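You operate a simulated robot arm through the tools that you are given. There is no shell and no other tool.

The job below is to be done with a simulated two-armed robot. You get a single attempt, and the scene is never put back.

JOB
Try the film wrap stop button on a dry run, then press reset.
Fine: stop while the table turns; carriage back at its mark, power off.

Only the result counts: the job must be done as asked and must still hold three seconds after the hand-in. Knocking over, shifting, dropping, spilling or breaking anything else fails it.

ROBOT AND FRAMES
Two 6-joint arms with fingered hands on one trunk that stands fixed in place. Base frame: the origin is at the foot of the trunk, x ahead of it, y to its left, z up. Units: mm, rad, N and s.
The left shoulder is at [20, 157, 829], the right one opposite. With the tool pointing down near the work surface each hand reaches from about 100 to 800 mm from the base axis, measured 20 degrees to its own side. Payload 4.1 kg a hand.
The tool frame of a hand sits at the grasp point between the pads (the TCP): z along the fingers, y along the line on which they close. The tips reach 33 mm beyond it. The gripper opens to 112 mm; its body begins 39 mm behind the TCP. The gripper is a hand of 4 fingers: y runs from the thumb to the fingers, the wrist lies at [-16, -118, -200] in the tool frame.
Orientation is that of the tool frame in the base frame, as [roll, pitch, yaw] about the fixed x, y, z axes, in that order (R = Rz(yaw) Ry(pitch) Rx(roll)). With the fingers straight down and the wrist toward the robot, the tool's x, y and z point along [0, 1, 0], [1, 0, 0] and [0, 0, -1] of the base frame.

CONTROLS
- The arms move only by the tool jog_arm. It takes "left_steps", "right_steps" or both (then of equal length, played together; a hand with none holds still); each is a list of rows, each an object (a shift or turn left out is 0) with "turn": the turn, a rotation vector about the tool's x, y, z in units of 6 degrees (1.0 is 6 degrees), a list of three; "linear": the shift along the tool's x, y, z in units of 30 mm (1.0 is 30 mm), a list of three. In form: [{"turn": [rx, ry, rz], "linear": [x, y, z]}, ...]. A call has 1 to 20 rows; each row shifts and turns the commanded pose from where the row before left it, along the tool's axes as they then stand. A call with a number of a shift or a turn outside -1 to 1 is refused whole. A row lasts 0.2 s, in which the tool goes at most 50 mm and 0.15 rad; a call with a longer step from one row to the next is refused whole. A pose out of reach is approached as far as the arm can. The call stops where the force on the tool passes 40 N (or 10 N more than at its start, if that is more) or the arm is blocked; 0.2 s more then pass. In this call time passes only in rows, and 0.2 s behind the last. The reply holds the time, the measured pose of the TCP, the force on the tool along the base axes, the opening and the grip force, in the units named above and with some noise, with the torque about the TCP (base axes, N m) and any sound that the robot's microphone picked up.
- Cameras (640 x 400 px; columns grow to the right, rows downward): "scene" is now at [69.9, 8.6, 1470.7]; the picture's right is [0.08, -1.00, 0.00], its down [-0.42, -0.03, -0.91] and it looks along [0.90, 0.07, -0.42] (base axes); focal length 339 px, centre (320, 200). "left" rides on the left gripper at [-66, -89, -130] in its tool frame; the picture's right is [-0.79, -0.29, 0.54], its down [0.55, -0.71, 0.44] and it looks along [0.26, 0.64, 0.72] (tool axes); focal length 247 px, centre (320, 200). "right" rides on the right gripper at [66, -89, -130] in its tool frame; the picture's right is [-0.79, 0.29, -0.54], its down [-0.55, -0.71, 0.44] and it looks along [-0.26, 0.64, 0.72] (tool axes); focal length 247 px, centre (320, 200). There is no depth. A picture from a camera that has moved, and an enlarged one, comes with that camera's place and axes in the base frame and with its lens. The place of the scene camera against the robot may be out by one fixed shift of up to 18 mm in any direction.
- capture(camera): a new picture of that camera. The clock stands still meanwhile.
- curl_fingers(index, middle, ring, thumb_bend, thumb_turn, hand): sets how far each is bent, from 0 (flat) to 1 (curled in); at 0.3 the hand is open as for a grip, at 0.7 the pads meet at the TCP. One left out holds its place. A second passes; each finger stops where it meets its share of the squeeze, and holds until it gets a number again. It is the only way to open and close the hand. It gives what a move gives, with no picture; readings hold the bend of each and the force on the fingers (four entries, about 0 where the hand has none), thumb and palm. thumb_turn goes from beside the hand (0) to across from the fingers (1), as for a grip.
- pan_tilt(pan, tilt): turns the head with the scene camera to pan (to the left, within 1.501 rad either way) and tilt (down, from -0.506 to 1.204), counted from straight ahead of the robot. It gives what a move gives.
- enlarge(camera, box): a new picture of the part [left, top, right, bottom] of that camera's present view, enlarged. The clock stands still meanwhile.
- sign_off(): hands the job in; it is judged then, once.

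Nothing tells you positions but the pictures and the camera data. Unless the task says otherwise, let go and move clear before handing in.

The tools are called after "Request:" by a JSON object that holds its "fn" and its "kwargs". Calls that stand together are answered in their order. jog_arm: Moves the arms, as the interface text tells. Its arguments: {"type":"object","properties":{"left_steps":{"type":"array"},"right_steps":{"type":"array"}},"required":[]} The other tools are called the same way: curl_fingers (index, middle, ring, thumb_bend, thumb_turn, hand) moves the fingers one by one; pan_tilt (pan, tilt) turns the head that bears the scene camera; capture (camera) takes a picture; enlarge (camera, box) takes an enlarged picture of a part of a camera's view; sign_off () hands the job in.

At the start:

```text
clock: 0.0
left_ee_pos: [284.2, 150.5, 1311.6]
left_ee_rot: [-3.141, 0.0, 1.617]
left_ft_force: [0.1, 0.2, -0.6]
left_wrist_torque: [0.02, 0.01, 0.01]
left_finger_gap: 111.7
left_finger_force: 0.0
left_shape: jaw
left_bend: [0.3, 0.3, 0.3, 0.3, 0.98]
left_finger forces: [0.1, 0.0, 0.0, 0.0, 0.0, 0.1]
right_ee_pos: [445.2, -126.7, 1207.2]
right_ee_rot: [3.141, 0.0, 1.615]
right_ft_force: [-0.4, 0.1, -0.2]
right_wrist_torque: [0.02, -0.03, 0.01]
right_finger_gap: 111.6
right_finger_force: 0.0
right_shape: jaw
right_bend: [0.3, 0.3, 0.3, 0.3, 0.98]
right_finger forces: [0.0, 0.1, 0.0, 0.1, 0.0, 0.1]
head pan, tilt (commanded): [0.077, 0.435]
```

scene: 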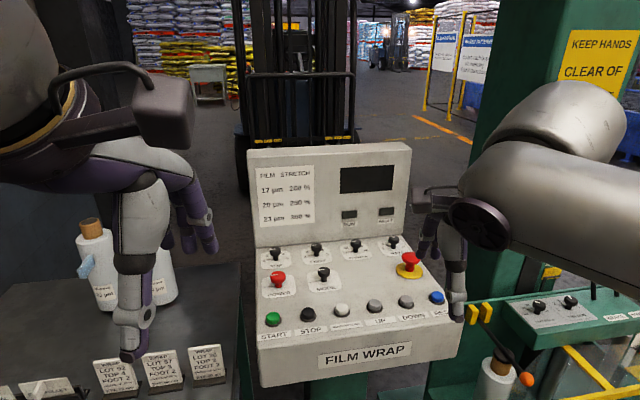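
right: 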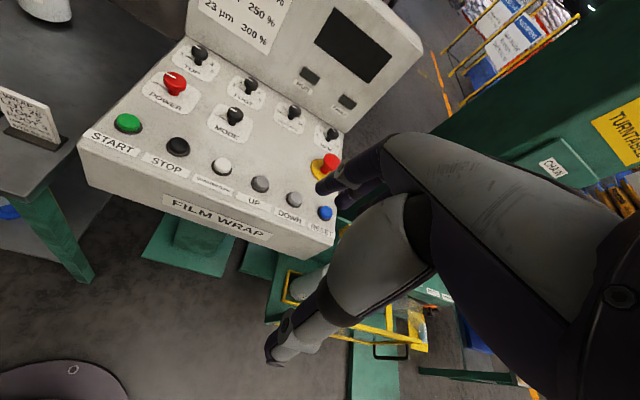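
left: 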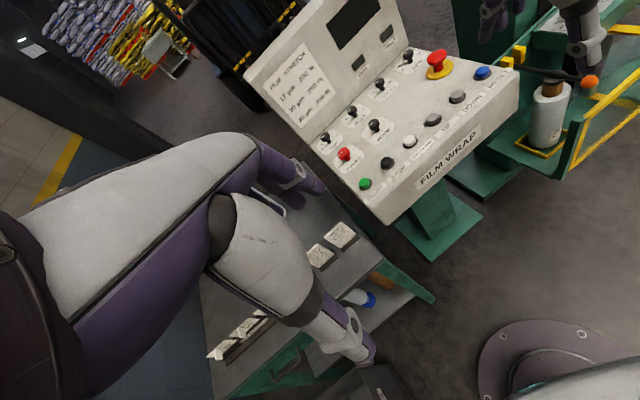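

I see a film wrap control panel ahead with a row of buttons (START, STOP, a white one, UP, DOWN, blue RESET), several selector knobs, and a red mushroom button. First I'll look closely at the panel and around it before moving anything.

Request:
{"fn": "enlarge", "kwargs": {"camera": "scene", "box": [240, 230, 480, 380]}}

Request:
{"fn": "enlarge", "kwargs": {"camera": "scene", "box": [240, 130, 480, 280]}}

Request:
{"fn": "enlarge", "kwargs": {"camera": "right", "box": [80, 0, 400, 200]}}

Request:
{"fn": "enlarge", "kwargs": {"camera": "scene", "box": [440, 240, 640, 400]}}

Request:
{"fn": "enlarge", "kwargs": {"camera": "left", "box": [240, 0, 540, 200]}}

```text
2.67 times, centred on (360, 305) of scene
camera zoom: at [69.9, 8.6, 1470.7], right [0.08, -1.0, 0.0], down [-0.42, -0.03, -0.91], along [0.9, 0.07, -0.42], focal length 904 px, centre (213, -80)
```

zoom: 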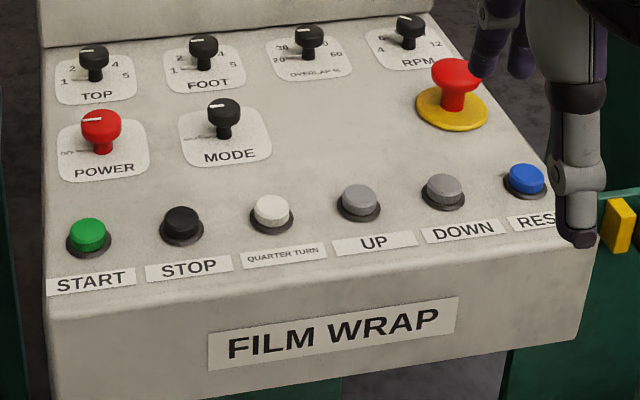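

```text
2.67 times, centred on (360, 205) of scene
camera zoom: at [69.9, 8.6, 1470.7], right [0.08, -1.0, 0.0], down [-0.42, -0.03, -0.91], along [0.9, 0.07, -0.42], focal length 904 px, centre (213, 187)
```

zoom: 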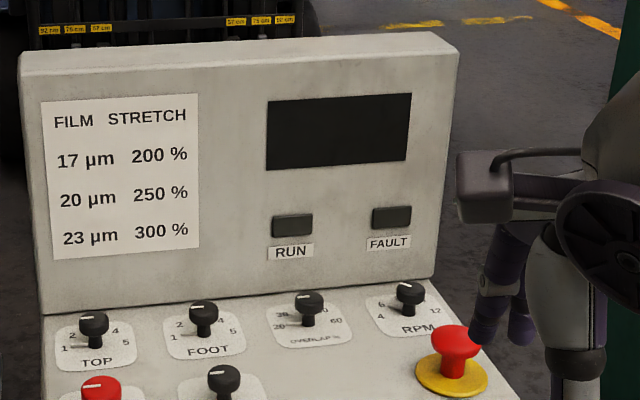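

```text
2.00 times, centred on (240, 100) of right
camera zoom: at [353.6, -67.6, 1337.8], right [0.32, -0.78, 0.54], down [-0.69, -0.58, -0.44], along [0.65, -0.23, -0.72], focal length 494 px, centre (480, 400)
```

zoom: 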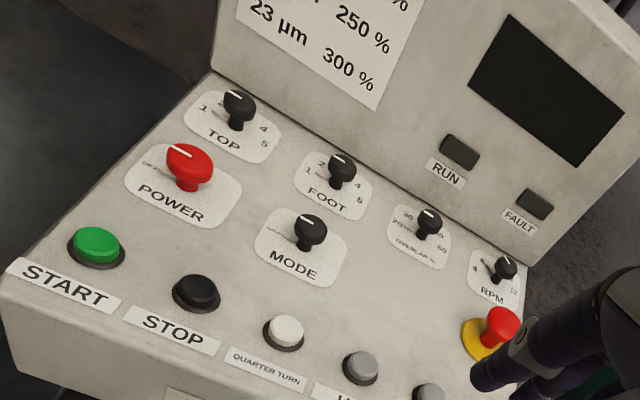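

```text
2.50 times, centred on (540, 320) of scene
camera zoom: at [69.9, 8.6, 1470.7], right [0.08, -1.0, 0.0], down [-0.42, -0.03, -0.91], along [0.9, 0.07, -0.42], focal length 848 px, centre (-230, -100)
```

zoom: 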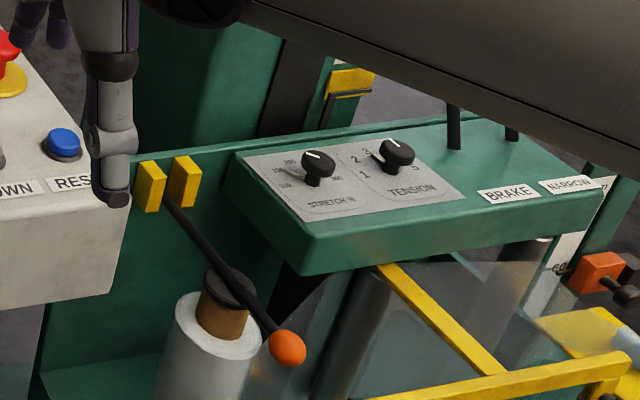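

```text
2.00 times, centred on (390, 100) of left
camera zoom: at [198.6, 81.6, 1440.3], right [-0.25, -0.8, -0.54], down [-0.73, 0.52, -0.44], along [0.63, 0.29, -0.72], focal length 494 px, centre (180, 400)
```

zoom: 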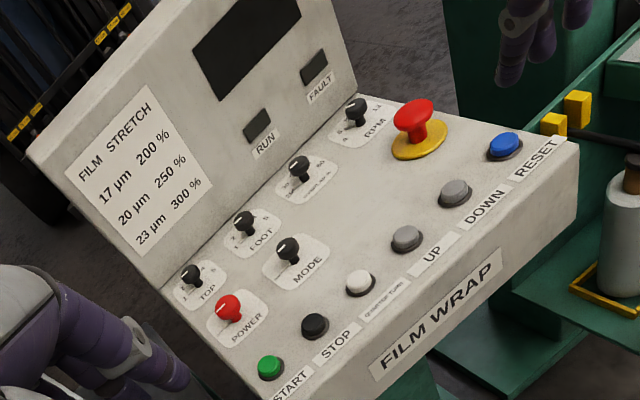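

The panel shows START, STOP, QUARTER TURN, UP, DOWN and RESET, with POWER and MODE selectors and a RUN and FAULT lamp, all dark. I don't see the turntable or carriage yet, so I'll pan the head to find them.

Request:
{"fn": "pan_tilt", "kwargs": {"pan": -0.8, "tilt": 0.5}}

Request:
{"fn": "capture", "kwargs": {"camera": "scene"}}

```text
clock: 1.2
left_ee_pos: [283.9, 149.9, 1311.6]
left_ee_rot: [-3.139, 0.0, 1.615]
left_ft_force: [0.0, 1.2, -1.2]
left_wrist_torque: [0.0, 0.02, 0.03]
left_finger_gap: 111.6
left_finger_force: 0.1
left_shape: jaw
left_bend: [0.3, 0.3, 0.3, 0.3, 0.98]
left_finger forces: [0.1, 0.1, 0.0, 0.0, 0.0, 0.1]
right_ee_pos: [445.6, -129.3, 1206.1]
right_ee_rot: [-3.141, -0.001, 1.615]
right_ft_force: [-0.1, -0.6, -0.6]
right_wrist_torque: [0.0, 0.01, -0.02]
right_finger_gap: 111.5
right_finger_force: 0.0
right_shape: jaw
right_bend: [0.3, 0.3, 0.3, 0.3, 0.98]
right_finger forces: [0.0, 0.0, 0.1, 0.0, 0.0, 0.1]
head pan, tilt (commanded): [-0.799, 0.499]
```

```text
taken
camera scene: at [41.5, -63.6, 1464.8], right [-0.72, -0.7, 0.0], down [-0.33, 0.34, -0.88], along [0.61, -0.63, -0.48], focal length 339 px, centre (320, 200)
```

scene: 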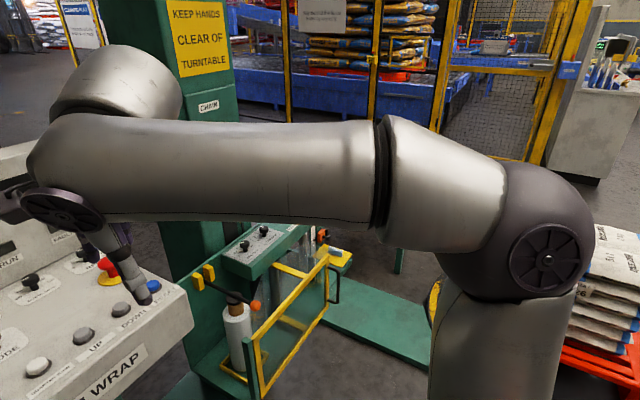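

The right arm hides most of the wrapper (mast, film carriage and part of the turntable). I'll look at a few more angles.

Request:
{"fn": "pan_tilt", "kwargs": {"pan": -1.3, "tilt": 0.7}}

Request:
{"fn": "capture", "kwargs": {"camera": "scene"}}

Request:
{"fn": "pan_tilt", "kwargs": {"pan": -0.6, "tilt": 0.9}}

Request:
{"fn": "capture", "kwargs": {"camera": "scene"}}

Request:
{"fn": "pan_tilt", "kwargs": {"pan": -0.6, "tilt": 0.1}}

Request:
{"fn": "capture", "kwargs": {"camera": "scene"}}

Request:
{"fn": "pan_tilt", "kwargs": {"pan": 0.8, "tilt": 0.6}}

Request:
{"fn": "capture", "kwargs": {"camera": "scene"}}

```text
clock: 2.1
left_ee_pos: [285.2, 149.5, 1312.1]
left_ee_rot: [3.141, 0.001, 1.618]
left_ft_force: [0.2, 0.5, -0.1]
left_wrist_torque: [-0.02, 0.03, -0.03]
left_finger_gap: 111.3
left_finger_force: 0.0
left_shape: jaw
left_bend: [0.3, 0.3, 0.3, 0.3, 0.98]
left_finger forces: [0.1, 0.1, 0.0, 0.0, 0.0, 0.0]
right_ee_pos: [446.5, -128.1, 1206.9]
right_ee_rot: [3.141, -0.001, 1.616]
right_ft_force: [-0.1, 0.0, -0.3]
right_wrist_torque: [0.01, 0.01, -0.02]
right_finger_gap: 111.6
right_finger_force: 0.1
right_shape: jaw
right_bend: [0.3, 0.3, 0.3, 0.3, 0.98]
right_finger forces: [0.0, 0.0, 0.1, 0.1, 0.0, 0.1]
head pan, tilt (commanded): [-1.3, 0.7]
```

```text
taken
camera scene: at [0.8, -80.2, 1447.1], right [-0.96, -0.27, 0.0], down [-0.17, 0.62, -0.77], along [0.21, -0.74, -0.64], focal length 339 px, centre (320, 200)
```

scene: 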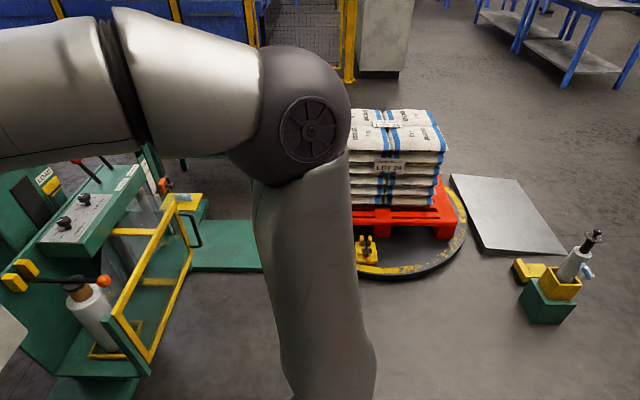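

```text
clock: 3.2
left_ee_pos: [285.1, 149.0, 1311.8]
left_ee_rot: [3.141, -0.002, 1.616]
left_ft_force: [0.3, 0.7, 0.8]
left_wrist_torque: [0.0, -0.06, 0.0]
left_finger_gap: 111.7
left_finger_force: 0.1
left_shape: jaw
left_bend: [0.3, 0.3, 0.3, 0.3, 0.98]
left_finger forces: [0.0, 0.1, 0.0, 0.0, 0.0, 0.1]
right_ee_pos: [445.4, -127.8, 1206.9]
right_ee_rot: [-3.14, 0.0, 1.616]
right_ft_force: [0.1, -0.4, 0.1]
right_wrist_torque: [-0.02, 0.0, 0.02]
right_finger_gap: 111.5
right_finger_force: 0.0
right_shape: jaw
right_bend: [0.3, 0.3, 0.3, 0.3, 0.98]
right_finger forces: [0.0, 0.0, 0.0, 0.0, 0.1, 0.0]
head pan, tilt (commanded): [-0.6, 0.901]
```

```text
taken
camera scene: at [40.3, -41.1, 1431.0], right [-0.57, -0.82, 0.0], down [-0.65, 0.44, -0.62], along [0.51, -0.35, -0.78], focal length 339 px, centre (320, 200)
```

scene: 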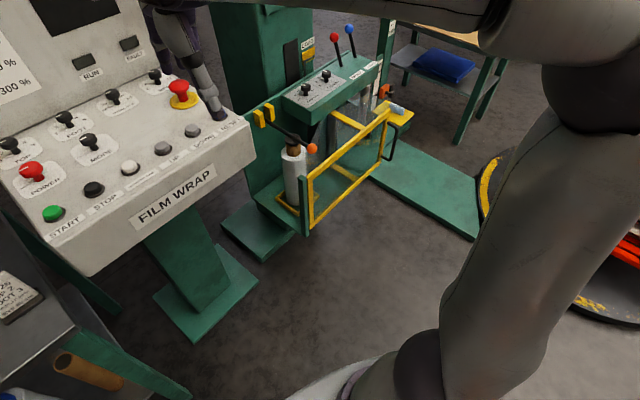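

```text
clock: 4.3
left_ee_pos: [284.2, 150.8, 1311.9]
left_ee_rot: [-3.14, 0.001, 1.617]
left_ft_force: [0.1, 0.6, 0.4]
left_wrist_torque: [0.03, -0.01, 0.02]
left_finger_gap: 111.8
left_finger_force: 0.0
left_shape: jaw
left_bend: [0.3, 0.3, 0.3, 0.3, 0.98]
left_finger forces: [0.0, 0.0, 0.0, 0.1, 0.0, 0.1]
right_ee_pos: [445.7, -127.6, 1207.9]
right_ee_rot: [3.139, -0.001, 1.616]
right_ft_force: [-0.4, 0.0, -0.4]
right_wrist_torque: [0.01, -0.01, -0.01]
right_finger_gap: 111.6
right_finger_force: 0.1
right_shape: jaw
right_bend: [0.3, 0.3, 0.3, 0.3, 0.98]
right_finger forces: [0.0, 0.0, 0.0, 0.0, 0.0, 0.0]
head pan, tilt (commanded): [-0.6, 0.099]
```

```text
taken
camera scene: at [54.0, -50.4, 1501.8], right [-0.56, -0.83, 0.0], down [-0.08, 0.06, -0.99], along [0.82, -0.56, -0.1], focal length 339 px, centre (320, 200)
```

scene: 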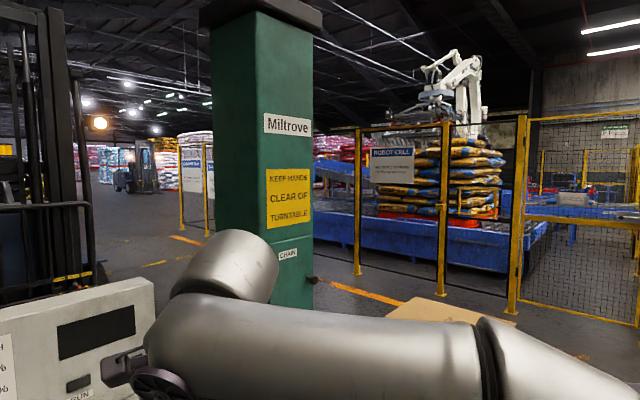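

```text
clock: 5.8
left_ee_pos: [283.4, 149.1, 1311.5]
left_ee_rot: [-3.141, 0.0, 1.616]
left_ft_force: [0.0, 0.3, 0.0]
left_wrist_torque: [0.0, 0.0, -0.02]
left_finger_gap: 111.8
left_finger_force: 0.0
left_shape: jaw
left_bend: [0.3, 0.3, 0.3, 0.3, 0.98]
left_finger forces: [0.1, 0.0, 0.0, 0.1, 0.0, 0.0]
right_ee_pos: [445.9, -127.9, 1208.8]
right_ee_rot: [3.141, 0.001, 1.617]
right_ft_force: [1.2, 0.1, -0.1]
right_wrist_torque: [-0.02, 0.01, 0.02]
right_finger_gap: 111.7
right_finger_force: 0.1
right_shape: jaw
right_bend: [0.3, 0.3, 0.3, 0.3, 0.98]
right_finger forces: [0.0, 0.0, 0.0, 0.0, 0.1, 0.0]
head pan, tilt (commanded): [0.799, 0.6]
```

```text
taken
camera scene: at [39.7, 64.9, 1455.8], right [0.72, -0.7, 0.0], down [-0.39, -0.4, -0.83], along [0.58, 0.59, -0.56], focal length 339 px, centre (320, 200)
```

scene: 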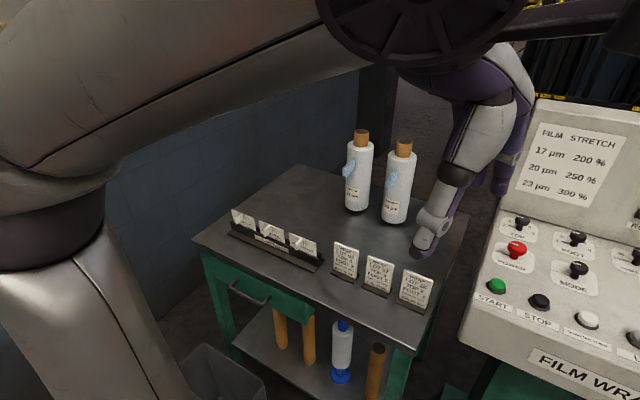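

The wrapper has a mast with a film carriage (its own small control box, levers, and a yellow gate), plus a turntable with a loaded pallet. Now I'll look at the details: carriage, marks, labels and mode positions.

Request:
{"fn": "pan_tilt", "kwargs": {"pan": -0.6, "tilt": 0.9}}

Request:
{"fn": "enlarge", "kwargs": {"camera": "scene", "box": [220, 20, 420, 145]}}

Request:
{"fn": "enlarge", "kwargs": {"camera": "scene", "box": [220, 110, 420, 235]}}

Request:
{"fn": "enlarge", "kwargs": {"camera": "scene", "box": [0, 60, 130, 141]}}

Request:
{"fn": "enlarge", "kwargs": {"camera": "scene", "box": [0, 130, 130, 211]}}

Request:
{"fn": "enlarge", "kwargs": {"camera": "scene", "box": [110, 60, 240, 141]}}

```text
clock: 7.4
left_ee_pos: [284.7, 149.7, 1312.5]
left_ee_rot: [-3.141, 0.0, 1.619]
left_ft_force: [0.3, 0.7, 0.4]
left_wrist_torque: [0.02, 0.0, 0.0]
left_finger_gap: 111.5
left_finger_force: 0.1
left_shape: jaw
left_bend: [0.3, 0.3, 0.3, 0.3, 0.98]
left_finger forces: [0.0, 0.1, 0.1, 0.0, 0.0, 0.0]
right_ee_pos: [446.2, -128.3, 1207.0]
right_ee_rot: [-3.141, -0.001, 1.617]
right_ft_force: [-0.1, -0.7, -0.5]
right_wrist_torque: [0.01, -0.02, -0.02]
right_finger_gap: 111.4
right_finger_force: 0.0
right_shape: jaw
right_bend: [0.3, 0.3, 0.3, 0.3, 0.98]
right_finger forces: [0.1, 0.0, 0.0, 0.0, 0.1, 0.0]
head pan, tilt (commanded): [-0.6, 0.901]
```

```text
3.20 times, centred on (320, 82) of scene
camera zoom: at [40.3, -41.0, 1431.0], right [-0.56, -0.83, 0.0], down [-0.65, 0.44, -0.62], along [0.51, -0.35, -0.78], focal length 1085 px, centre (320, 576)
```

zoom: 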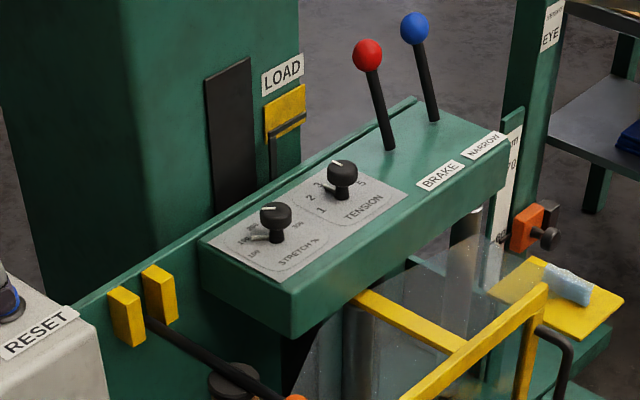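

```text
3.20 times, centred on (320, 172) of scene
camera zoom: at [40.3, -41.0, 1431.0], right [-0.56, -0.83, 0.0], down [-0.65, 0.44, -0.62], along [0.51, -0.35, -0.78], focal length 1085 px, centre (320, 288)
```

zoom: 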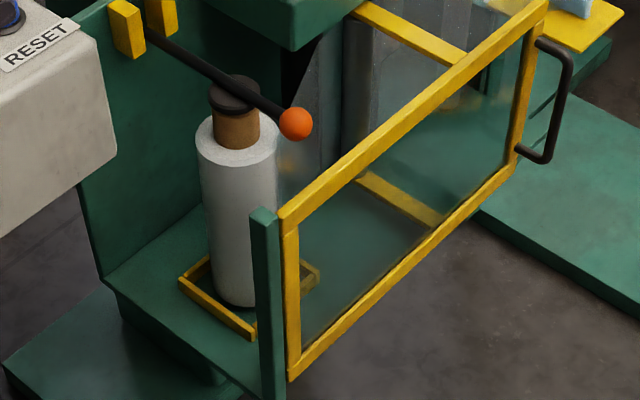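

```text
4.92 times, centred on (65, 100) of scene
camera zoom: at [40.3, -41.0, 1431.0], right [-0.56, -0.83, 0.0], down [-0.65, 0.44, -0.62], along [0.51, -0.35, -0.78], focal length 1670 px, centre (1575, 690)
```

zoom: 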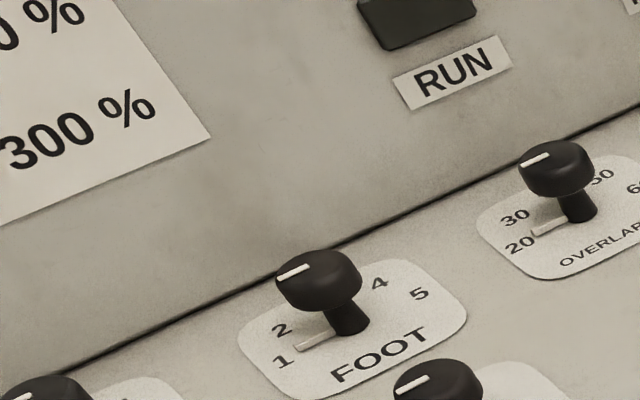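

```text
4.92 times, centred on (65, 170) of scene
camera zoom: at [40.3, -41.0, 1431.0], right [-0.56, -0.83, 0.0], down [-0.65, 0.44, -0.62], along [0.51, -0.35, -0.78], focal length 1670 px, centre (1575, 345)
```

zoom: 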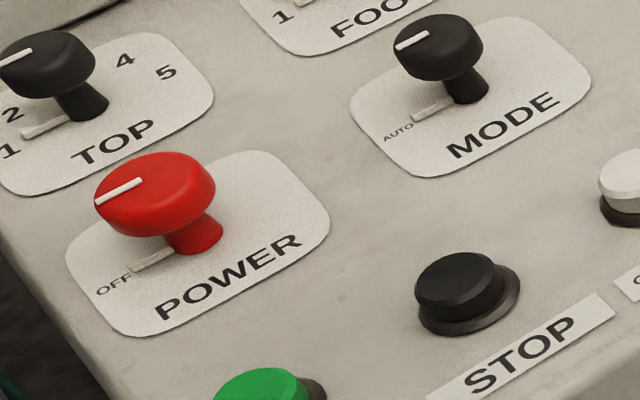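

```text
4.92 times, centred on (175, 100) of scene
camera zoom: at [40.3, -41.0, 1431.0], right [-0.56, -0.83, 0.0], down [-0.65, 0.44, -0.62], along [0.51, -0.35, -0.78], focal length 1670 px, centre (1034, 690)
```

zoom: 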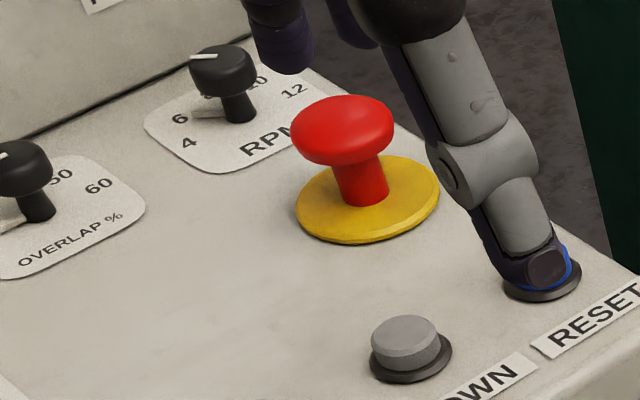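

Power reads OFF and mode AUTO. I'll check the turntable, the mast marks and the chain/eye area before touching anything.

Request:
{"fn": "pan_tilt", "kwargs": {"pan": -1.3, "tilt": 0.7}}

Request:
{"fn": "enlarge", "kwargs": {"camera": "scene", "box": [340, 100, 620, 275]}}

Request:
{"fn": "enlarge", "kwargs": {"camera": "scene", "box": [0, 130, 260, 293]}}

Request:
{"fn": "enlarge", "kwargs": {"camera": "right", "box": [240, 180, 480, 360]}}

Request:
{"fn": "enlarge", "kwargs": {"camera": "left", "box": [440, 0, 640, 160]}}

Request:
{"fn": "enlarge", "kwargs": {"camera": "left", "box": [310, 80, 430, 200]}}

```text
clock: 8.4
left_ee_pos: [284.6, 148.2, 1311.4]
left_ee_rot: [-3.141, -0.001, 1.617]
left_ft_force: [-0.4, -0.3, 0.2]
left_wrist_torque: [0.01, 0.01, -0.01]
left_finger_gap: 111.3
left_finger_force: 0.1
left_shape: jaw
left_bend: [0.3, 0.3, 0.3, 0.3, 0.98]
left_finger forces: [0.1, 0.1, 0.0, 0.1, 0.1, 0.0]
right_ee_pos: [446.0, -127.5, 1208.2]
right_ee_rot: [-3.141, 0.0, 1.616]
right_ft_force: [0.0, 0.4, 0.7]
right_wrist_torque: [0.01, -0.02, -0.02]
right_finger_gap: 111.5
right_finger_force: 0.2
right_shape: jaw
right_bend: [0.3, 0.3, 0.3, 0.3, 0.98]
right_finger forces: [0.0, 0.1, 0.1, 0.1, 0.0, 0.0]
head pan, tilt (commanded): [-1.3, 0.7]
```

```text
2.29 times, centred on (480, 188) of scene
camera zoom: at [0.8, -80.2, 1447.1], right [-0.96, -0.27, 0.0], down [-0.17, 0.62, -0.76], along [0.2, -0.74, -0.64], focal length 775 px, centre (-46, 229)
```

zoom: 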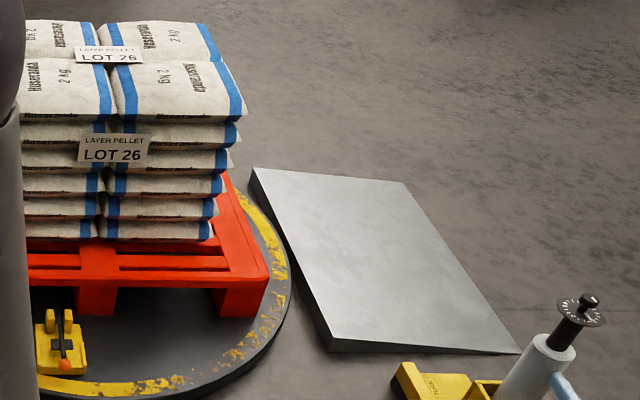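

```text
2.45 times, centred on (130, 212) of scene
camera zoom: at [0.8, -80.2, 1447.1], right [-0.96, -0.27, 0.0], down [-0.17, 0.62, -0.76], along [0.2, -0.74, -0.64], focal length 832 px, centre (786, 172)
```

zoom: 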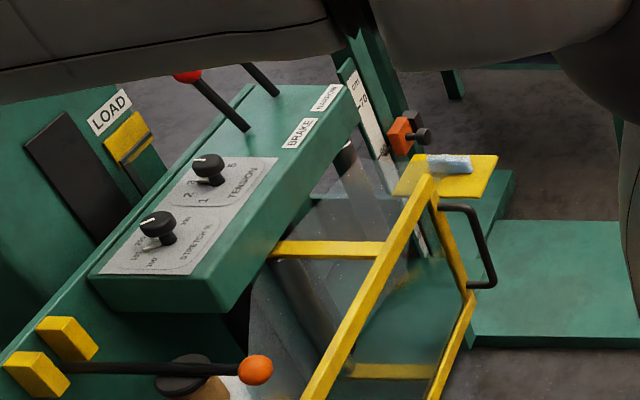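

```text
2.22 times, centred on (360, 270) of right
camera zoom: at [353.6, -67.6, 1337.8], right [0.32, -0.78, 0.54], down [-0.69, -0.58, -0.44], along [0.65, -0.23, -0.72], focal length 549 px, centre (231, 44)
```

zoom: 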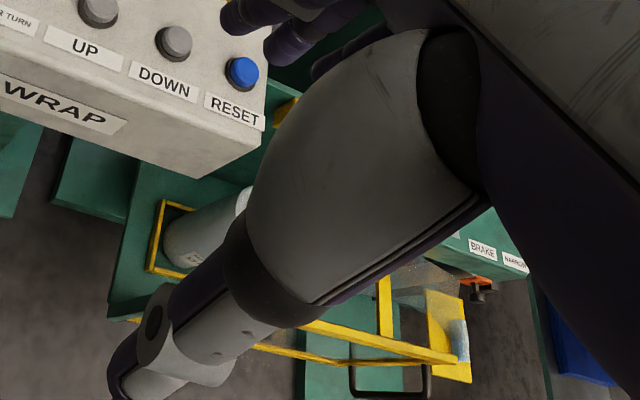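

```text
2.50 times, centred on (540, 80) of left
camera zoom: at [198.6, 81.6, 1440.3], right [-0.25, -0.8, -0.54], down [-0.73, 0.52, -0.44], along [0.63, 0.29, -0.72], focal length 617 px, centre (-230, 500)
```

zoom: 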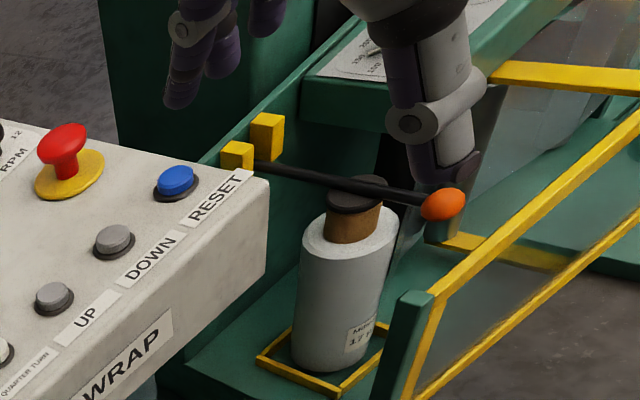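

```text
3.33 times, centred on (370, 140) of left
camera zoom: at [198.6, 81.6, 1440.3], right [-0.25, -0.8, -0.54], down [-0.73, 0.52, -0.44], along [0.63, 0.29, -0.72], focal length 823 px, centre (153, 400)
```

zoom: 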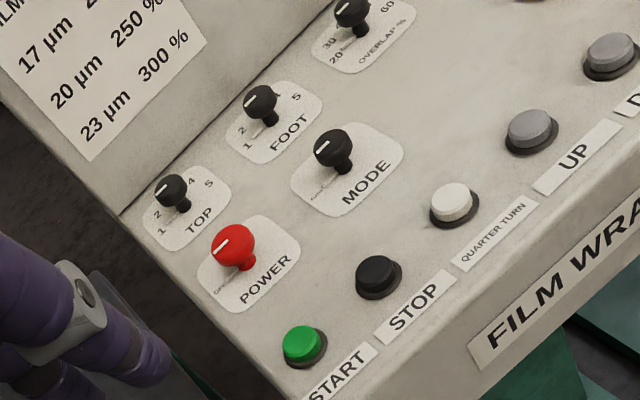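

The panel top is close to horizontal at z≈937 with the button row running from START ≈(595,149) to RESET ≈(685,-211). STOP is near (613,77) and the POWER knob near (708,160). I'll bring the left hand above the POWER knob for a closer look.

Request:
{"fn": "jog_arm", "kwargs": {"left_steps": [{"linear": [0, 0.9, 0.4]}, {"linear": [0, 0.9, 0.4]}, {"linear": [0, 0.9, 0.4]}, {"linear": [0, 0.9, 0.4]}, {"linear": [0, 0.9, 0.4]}, {"linear": [0, 0.9, 0.4]}, {"linear": [0, 0.9, 0.4]}, {"linear": [0, 0.9, 0.4]}, {"linear": [0, 0.9, 0.4]}, {"linear": [0, 0.9, 0.4]}]}}

Request:
{"fn": "capture", "kwargs": {"camera": "left"}}

```text
clock: 10.6
left_ee_pos: [554.6, 162.9, 1189.8]
left_ee_rot: [3.14, 0.0, 1.617]
left_ft_force: [-0.6, 0.3, 0.5]
left_wrist_torque: [-0.02, 0.03, -0.01]
left_finger_gap: 111.8
left_finger_force: 0.0
left_shape: jaw
left_bend: [0.3, 0.3, 0.3, 0.3, 0.98]
left_finger forces: [0.0, 0.0, 0.0, 0.1, 0.0, 0.1]
right_ee_pos: [444.6, -127.1, 1208.3]
right_ee_rot: [-3.141, 0.0, 1.617]
right_ft_force: [-0.4, -0.7, 0.2]
right_wrist_torque: [0.01, -0.04, -0.01]
right_finger_gap: 111.3
right_finger_force: 0.0
right_shape: jaw
right_bend: [0.3, 0.3, 0.3, 0.3, 0.98]
right_finger forces: [0.0, 0.0, 0.1, 0.1, 0.0, 0.0]
head pan, tilt (commanded): [-1.3, 0.7]
```

```text
taken
camera left: at [469.5, 94.5, 1318.3], right [-0.25, -0.8, -0.54], down [-0.73, 0.52, -0.44], along [0.63, 0.29, -0.72], focal length 247 px, centre (320, 200)
```

left: 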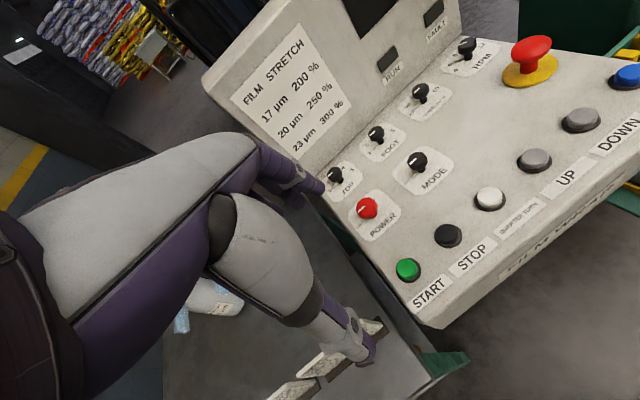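

The left hand is approaching the panel. I'll zoom to measure the buttons and to read the knob plates.

Request:
{"fn": "enlarge", "kwargs": {"camera": "left", "box": [310, 150, 470, 250]}}

Request:
{"fn": "enlarge", "kwargs": {"camera": "left", "box": [380, 220, 540, 320]}}

Request:
{"fn": "enlarge", "kwargs": {"camera": "left", "box": [480, 20, 640, 120]}}

```text
4.00 times, centred on (390, 200) of left
camera zoom: at [469.5, 94.5, 1318.3], right [-0.25, -0.8, -0.54], down [-0.73, 0.52, -0.44], along [0.63, 0.29, -0.72], focal length 988 px, centre (40, 200)
```

zoom: 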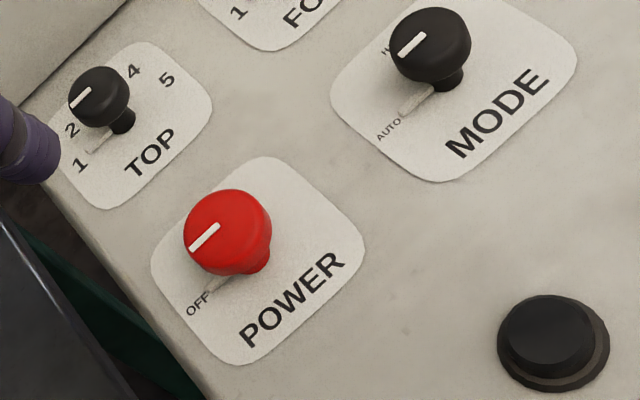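

```text
4.00 times, centred on (460, 270) of left
camera zoom: at [469.5, 94.5, 1318.3], right [-0.25, -0.8, -0.54], down [-0.73, 0.52, -0.44], along [0.63, 0.29, -0.72], focal length 988 px, centre (-240, -80)
```

zoom: 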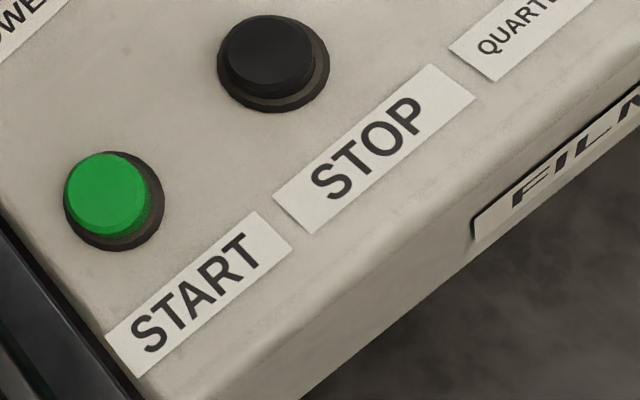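

```text
4.00 times, centred on (560, 70) of left
camera zoom: at [469.5, 94.5, 1318.3], right [-0.25, -0.8, -0.54], down [-0.73, 0.52, -0.44], along [0.63, 0.29, -0.72], focal length 988 px, centre (-640, 720)
```

zoom: 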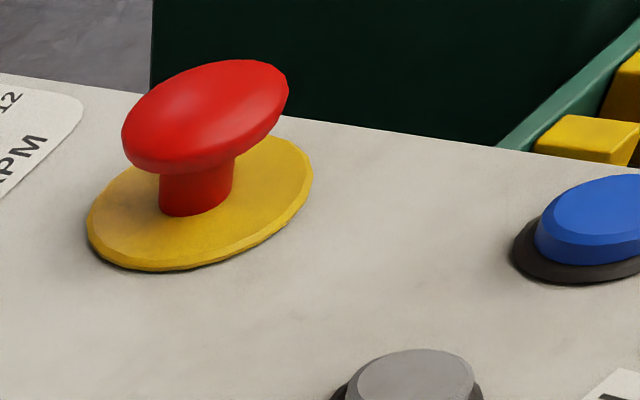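

MODE's plate has AUTO at 9 o'clock and a label starting with "H" at 12 o'clock, and POWER has OFF at 9 o'clock, so ON should be a quarter turn clockwise. The red mushroom looks raised. I'll move to just above the POWER knob.

Request:
{"fn": "jog_arm", "kwargs": {"left_steps": [{"linear": [-0.05, 0.8, 0.72]}, {"linear": [-0.05, 0.8, 0.72]}, {"linear": [-0.05, 0.8, 0.72]}, {"linear": [-0.05, 0.8, 0.72]}, {"linear": [-0.05, 0.8, 0.72]}, {"linear": [-0.05, 0.8, 0.72]}]}}

Request:
{"fn": "capture", "kwargs": {"camera": "left"}}

Request:
{"fn": "pan_tilt", "kwargs": {"pan": 0.1, "tilt": 0.6}}

Request:
{"fn": "capture", "kwargs": {"camera": "scene"}}

```text
clock: 12.0
left_ee_pos: [696.6, 157.4, 1061.5]
left_ee_rot: [-3.139, 0.0, 1.618]
left_ft_force: [-1.0, 0.1, 0.2]
left_wrist_torque: [0.03, -0.04, -0.01]
left_finger_gap: 112.0
left_finger_force: 0.0
left_shape: jaw
left_bend: [0.3, 0.3, 0.3, 0.3, 0.98]
left_finger forces: [0.0, 0.1, 0.0, 0.1, 0.0, 0.0]
right_ee_pos: [444.4, -127.9, 1208.1]
right_ee_rot: [-3.141, 0.0, 1.616]
right_ft_force: [0.0, 1.0, 0.0]
right_wrist_torque: [0.02, -0.06, -0.02]
right_finger_gap: 111.7
right_finger_force: 0.0
right_shape: jaw
right_bend: [0.3, 0.3, 0.3, 0.3, 0.98]
right_finger forces: [0.0, 0.0, 0.0, 0.0, 0.1, 0.0]
head pan, tilt (commanded): [-1.3, 0.7]
```

```text
taken
camera left: at [609.8, 89.6, 1191.1], right [-0.25, -0.81, -0.54], down [-0.73, 0.52, -0.44], along [0.63, 0.29, -0.72], focal length 247 px, centre (320, 200)
```

left: 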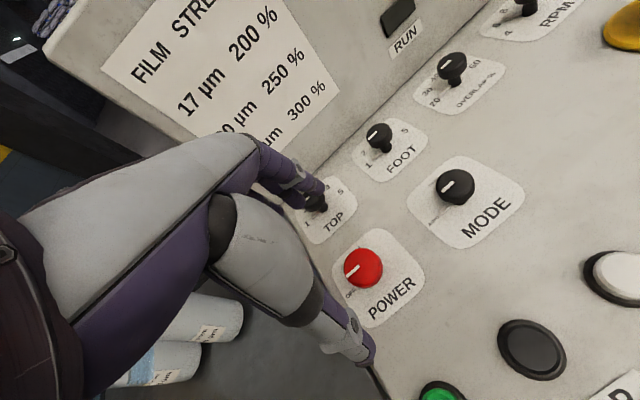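

```text
clock: 13.6
left_ee_pos: [695.6, 159.6, 1062.0]
left_ee_rot: [-3.14, 0.0, 1.616]
left_ft_force: [-0.3, -0.8, -0.2]
left_wrist_torque: [0.0, -0.01, -0.02]
left_finger_gap: 111.6
left_finger_force: 0.0
left_shape: jaw
left_bend: [0.3, 0.3, 0.3, 0.3, 0.98]
left_finger forces: [0.0, 0.0, 0.0, 0.0, 0.1, 0.0]
right_ee_pos: [445.6, -128.3, 1206.5]
right_ee_rot: [3.141, 0.001, 1.615]
right_ft_force: [-0.1, 0.4, 0.0]
right_wrist_torque: [-0.01, -0.03, -0.01]
right_finger_gap: 111.7
right_finger_force: 0.0
right_shape: jaw
right_bend: [0.3, 0.3, 0.3, 0.3, 0.98]
right_finger forces: [0.0, 0.1, 0.0, 0.0, 0.1, 0.0]
head pan, tilt (commanded): [0.099, 0.6]
```

```text
taken
camera scene: at [66.0, 10.3, 1455.7], right [0.1, -1.0, 0.0], down [-0.56, -0.06, -0.83], along [0.82, 0.08, -0.56], focal length 339 px, centre (320, 200)
```

scene: 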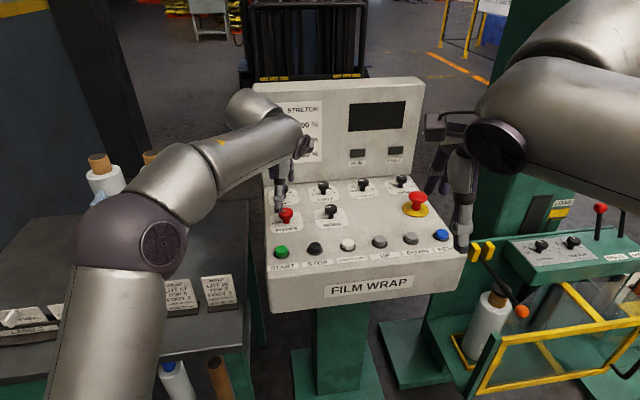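

The hand is almost centred over the POWER knob at about (701,156), knob head near z≈972. I'll zoom in from here to refine the heights of the surface and knob.

Request:
{"fn": "enlarge", "kwargs": {"camera": "left", "box": [310, 220, 470, 320]}}

Request:
{"fn": "enlarge", "kwargs": {"camera": "left", "box": [400, 150, 560, 250]}}

Request:
{"fn": "enlarge", "kwargs": {"camera": "left", "box": [240, 140, 400, 240]}}

Request:
{"fn": "enlarge", "kwargs": {"camera": "scene", "box": [250, 120, 450, 245]}}

```text
4.00 times, centred on (390, 270) of left
camera zoom: at [609.8, 89.6, 1191.2], right [-0.25, -0.8, -0.54], down [-0.73, 0.52, -0.44], along [0.63, 0.29, -0.72], focal length 988 px, centre (40, -80)
```

zoom: 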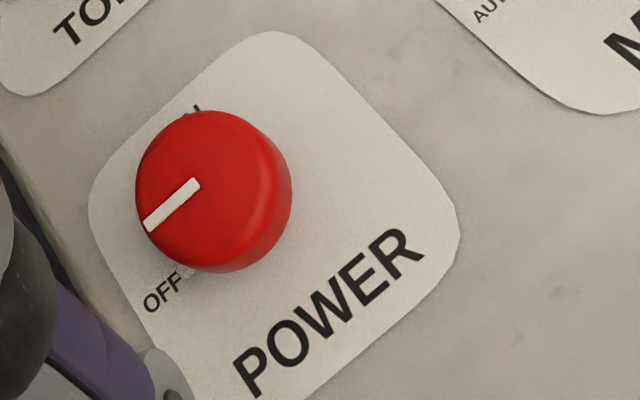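

```text
4.00 times, centred on (480, 200) of left
camera zoom: at [609.8, 89.6, 1191.2], right [-0.25, -0.8, -0.54], down [-0.73, 0.52, -0.44], along [0.63, 0.29, -0.72], focal length 988 px, centre (-320, 200)
```

zoom: 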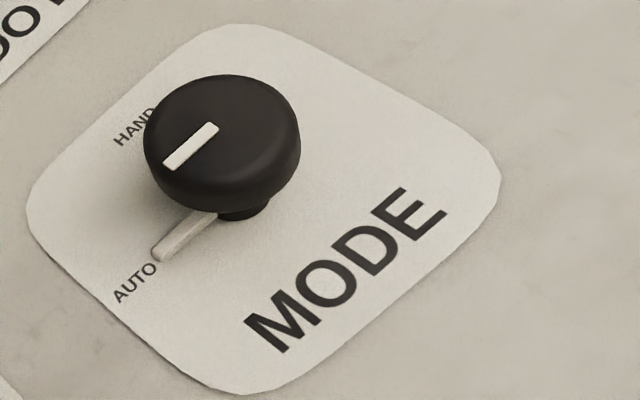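

```text
4.00 times, centred on (320, 190) of left
camera zoom: at [609.8, 89.6, 1191.2], right [-0.25, -0.8, -0.54], down [-0.73, 0.52, -0.44], along [0.63, 0.29, -0.72], focal length 988 px, centre (320, 240)
```

zoom: 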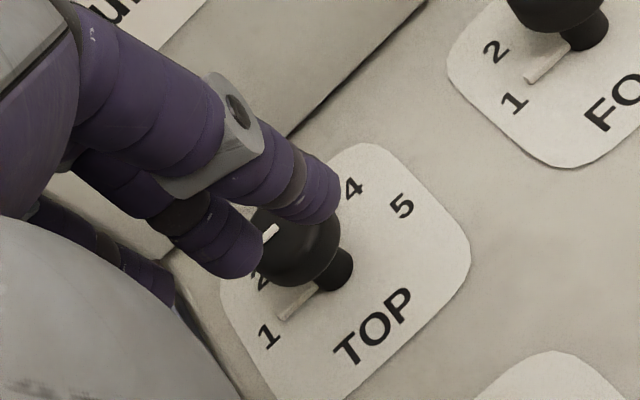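

```text
3.20 times, centred on (350, 182) of scene
camera zoom: at [66.0, 10.3, 1455.7], right [0.1, -1.0, 0.0], down [-0.56, -0.06, -0.83], along [0.82, 0.08, -0.56], focal length 1085 px, centre (224, 256)
```

zoom: 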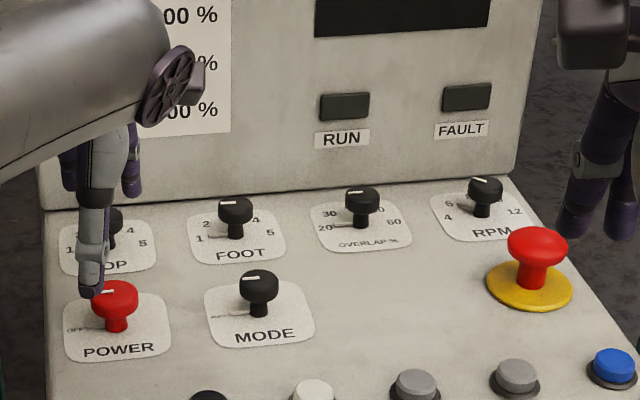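

Surface is z≈946, button tops about z≈958, the knob head centre ≈(701,156,973). ON is on the far side of the POWER plate, so a clockwise quarter turn. I'll half-close the left hand and pre-rotate it 45° counter-clockwise so the turn is centred in its range.

Request:
{"fn": "curl_fingers", "kwargs": {"hand": "left", "index": 0.42, "middle": 0.42, "ring": 0.42, "thumb_bend": 0.42, "thumb_turn": 1.0}}

Request:
{"fn": "jog_arm", "kwargs": {"left_steps": [{"turn": [0, 0, -1]}, {"turn": [0, 0, -1]}, {"turn": [0, 0, -1]}, {"turn": [0, 0, -1]}, {"turn": [0, 0, -1]}, {"turn": [0, 0, -1]}, {"turn": [0, 0, -1]}]}}

Request:
{"fn": "capture", "kwargs": {"camera": "left"}}

Request:
{"fn": "capture", "kwargs": {"camera": "scene"}}

```text
clock: 14.6
left_ee_pos: [695.7, 158.3, 1062.9]
left_ee_rot: [-3.14, 0.002, 1.616]
left_ft_force: [0.0, 0.4, 0.4]
left_wrist_torque: [0.02, -0.04, -0.01]
left_finger_gap: 80.7
left_finger_force: 0.1
left_shape: fingers
left_bend: [0.42, 0.42, 0.42, 0.42, 0.99]
left_finger forces: [0.1, 0.1, 0.0, 0.1, 0.0, 0.0]
right_ee_pos: [445.3, -128.0, 1207.6]
right_ee_rot: [-3.142, 0.0, 1.617]
right_ft_force: [-0.2, -0.2, 0.2]
right_wrist_torque: [0.0, 0.0, 0.02]
right_finger_gap: 111.7
right_finger_force: 0.0
right_shape: jaw
right_bend: [0.3, 0.3, 0.3, 0.3, 0.98]
right_finger forces: [0.0, 0.0, 0.0, 0.0, 0.1, 0.0]
head pan, tilt (commanded): [0.099, 0.6]
```

```text
clock: 16.2
left_ee_pos: [698.2, 159.2, 1060.4]
left_ee_rot: [-3.141, -0.002, 2.351]
left_ft_force: [-0.1, -0.2, 0.4]
left_wrist_torque: [-0.01, 0.01, 0.03]
left_finger_gap: 80.5
left_finger_force: 0.1
left_shape: fingers
left_bend: [0.42, 0.42, 0.42, 0.42, 0.99]
left_finger forces: [0.1, 0.0, 0.1, 0.0, 0.0, 0.1]
right_ee_pos: [444.5, -127.7, 1207.4]
right_ee_rot: [-3.141, 0.0, 1.618]
right_ft_force: [0.7, 1.2, -0.2]
right_wrist_torque: [0.03, -0.01, 0.0]
right_finger_gap: 111.9
right_finger_force: 0.0
right_shape: jaw
right_bend: [0.3, 0.3, 0.3, 0.3, 0.98]
right_finger forces: [0.1, 0.0, 0.0, 0.0, 0.0, 0.0]
head pan, tilt (commanded): [0.099, 0.6]
```

```text
taken
camera left: at [681.1, 51.7, 1190.2], right [0.35, -0.77, -0.54], down [-0.89, -0.11, -0.44], along [0.28, 0.64, -0.72], focal length 247 px, centre (320, 200)
```

left: 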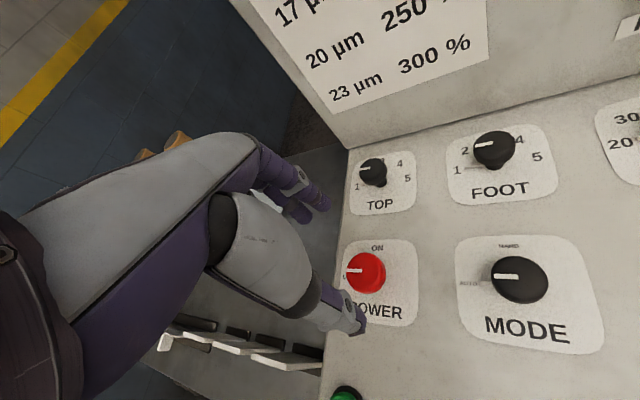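

```text
taken
camera scene: at [65.8, 10.5, 1455.7], right [0.1, -0.99, 0.0], down [-0.56, -0.06, -0.83], along [0.82, 0.08, -0.56], focal length 339 px, centre (320, 200)
```

scene: 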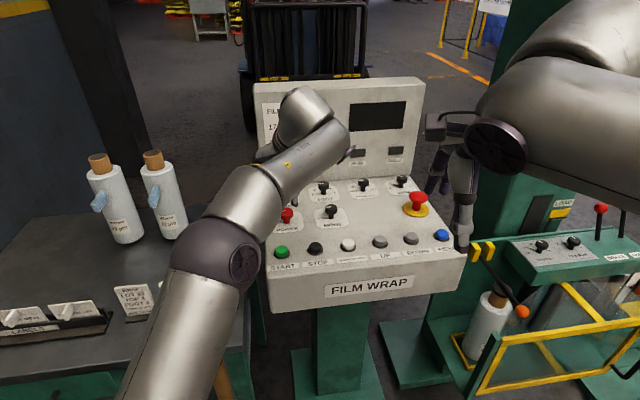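

From two views the POWER knob head triangulates to (700,157,974), and its plate shows ON at 12 o'clock. I'll lower the left hand around it.

Request:
{"fn": "jog_arm", "kwargs": {"left_steps": [{"linear": [-0.065, 0.023, 0.7]}, {"linear": [-0.065, 0.023, 0.7]}, {"linear": [0, 0, 0.6]}]}}

Request:
{"fn": "capture", "kwargs": {"camera": "left"}}

Request:
{"fn": "enlarge", "kwargs": {"camera": "scene", "box": [250, 140, 410, 240]}}

```text
clock: 17.0
left_ee_pos: [701.9, 155.1, 1002.8]
left_ee_rot: [3.141, 0.0, 2.349]
left_ft_force: [-0.3, -0.1, 0.1]
left_wrist_torque: [-0.01, -0.01, 0.0]
left_finger_gap: 80.4
left_finger_force: 0.0
left_shape: fingers
left_bend: [0.42, 0.42, 0.42, 0.42, 0.99]
left_finger forces: [0.0, 0.0, 0.1, 0.1, 0.1, 0.0]
right_ee_pos: [445.5, -129.0, 1207.5]
right_ee_rot: [-3.141, 0.0, 1.616]
right_ft_force: [-0.5, -0.4, 0.1]
right_wrist_torque: [-0.01, 0.0, 0.02]
right_finger_gap: 111.5
right_finger_force: 0.0
right_shape: jaw
right_bend: [0.3, 0.3, 0.3, 0.3, 0.98]
right_finger forces: [0.1, 0.0, 0.0, 0.0, 0.0, 0.0]
head pan, tilt (commanded): [0.099, 0.6]
```

```text
taken
camera left: at [685.4, 48.3, 1131.4], right [0.35, -0.77, -0.54], down [-0.89, -0.1, -0.44], along [0.28, 0.63, -0.72], focal length 247 px, centre (320, 200)
```

left: 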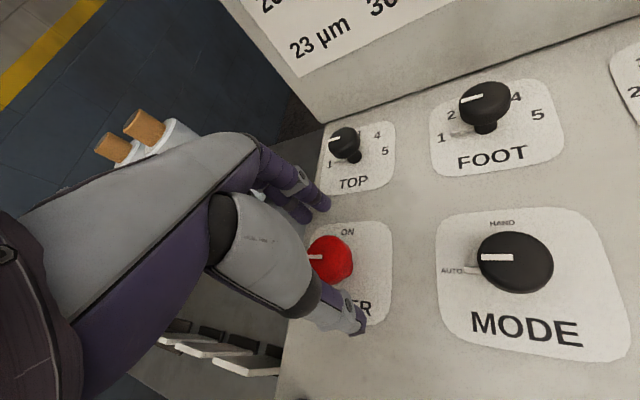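

```text
4.00 times, centred on (330, 190) of scene
camera zoom: at [65.9, 10.3, 1455.7], right [0.1, -1.0, 0.0], down [-0.56, -0.06, -0.83], along [0.82, 0.08, -0.56], focal length 1357 px, centre (280, 240)
```

zoom: 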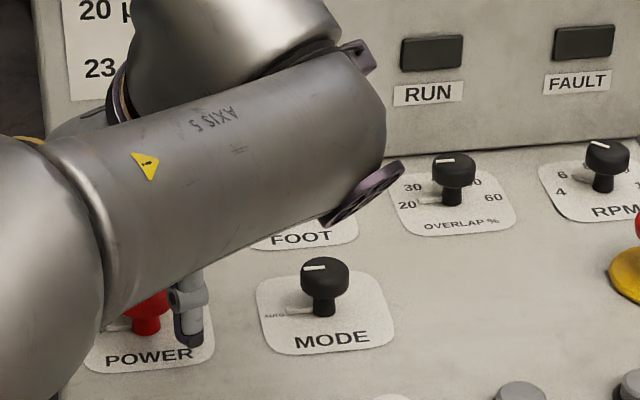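

The knob is centred between the fingers. I'll lower another 16 mm, then close on it gently.

Request:
{"fn": "jog_arm", "kwargs": {"left_steps": [{"linear": [0, 0, 0.27]}, {"linear": [0, 0, 0.27]}]}}

Request:
{"fn": "curl_fingers", "kwargs": {"hand": "left", "index": 0.6, "middle": 0.6, "ring": 0.6, "thumb_bend": 0.6}}

Request:
{"fn": "capture", "kwargs": {"camera": "left"}}

Request:
{"fn": "enlarge", "kwargs": {"camera": "scene", "box": [250, 140, 410, 240]}}

```text
clock: 17.6
left_ee_pos: [702.1, 155.5, 987.0]
left_ee_rot: [3.14, 0.003, 2.349]
left_ft_force: [0.2, -0.4, 5.1]
left_wrist_torque: [0.23, -0.16, 0.0]
left_finger_gap: 80.6
left_finger_force: 2.5
left_shape: fingers
left_bend: [0.42, 0.42, 0.42, 0.42, 0.99]
left_finger forces: [0.0, 5.2, 0.0, 0.1, 0.1, 0.1]
right_ee_pos: [446.1, -128.1, 1207.9]
right_ee_rot: [-3.141, 0.001, 1.616]
right_ft_force: [0.5, 0.4, 0.1]
right_wrist_torque: [0.03, -0.05, -0.01]
right_finger_gap: 111.5
right_finger_force: 0.0
right_shape: jaw
right_bend: [0.3, 0.3, 0.3, 0.3, 0.98]
right_finger forces: [0.0, 0.0, 0.1, 0.0, 0.0, 0.0]
head pan, tilt (commanded): [0.099, 0.6]
```

```text
clock: 18.6
left_ee_pos: [702.5, 157.3, 986.7]
left_ee_rot: [3.139, 0.003, 2.348]
left_ft_force: [1.2, 1.0, 15.8]
left_wrist_torque: [0.45, -0.22, -0.06]
left_finger_gap: 34.6
left_finger_force: 8.0
left_shape: fingers
left_bend: [0.6, 0.57, 0.6, 0.57, 1.0]
left_finger forces: [0.0, 14.4, 0.0, 0.1, 3.2, 0.1]
right_ee_pos: [445.9, -127.4, 1208.0]
right_ee_rot: [3.141, 0.0, 1.617]
right_ft_force: [1.0, 1.2, 0.6]
right_wrist_torque: [-0.01, -0.03, -0.03]
right_finger_gap: 111.6
right_finger_force: 0.1
right_shape: jaw
right_bend: [0.3, 0.3, 0.3, 0.3, 0.98]
right_finger forces: [0.0, 0.0, 0.1, 0.0, 0.0, 0.0]
head pan, tilt (commanded): [0.099, 0.6]
```

```text
taken
camera left: at [685.1, 49.1, 1115.9], right [0.35, -0.77, -0.54], down [-0.89, -0.1, -0.44], along [0.28, 0.63, -0.72], focal length 247 px, centre (320, 200)
```

left: 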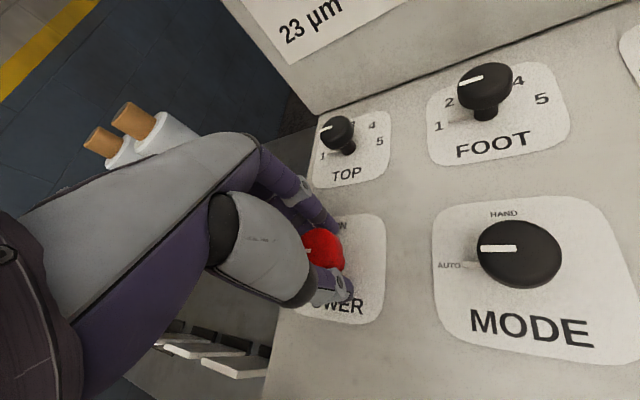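

```text
4.00 times, centred on (330, 190) of scene
camera zoom: at [65.5, 10.3, 1455.8], right [0.1, -1.0, 0.0], down [-0.56, -0.06, -0.83], along [0.82, 0.08, -0.56], focal length 1357 px, centre (280, 240)
```

zoom: 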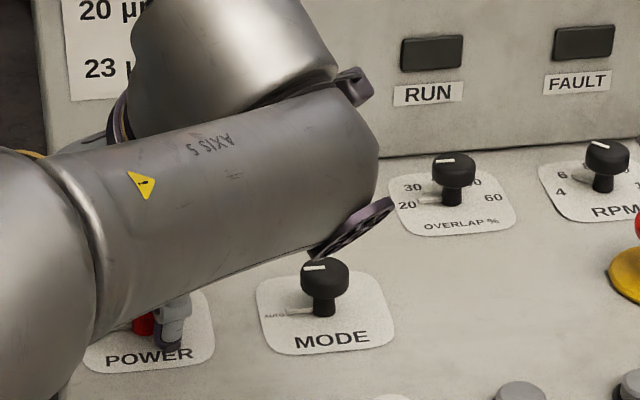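

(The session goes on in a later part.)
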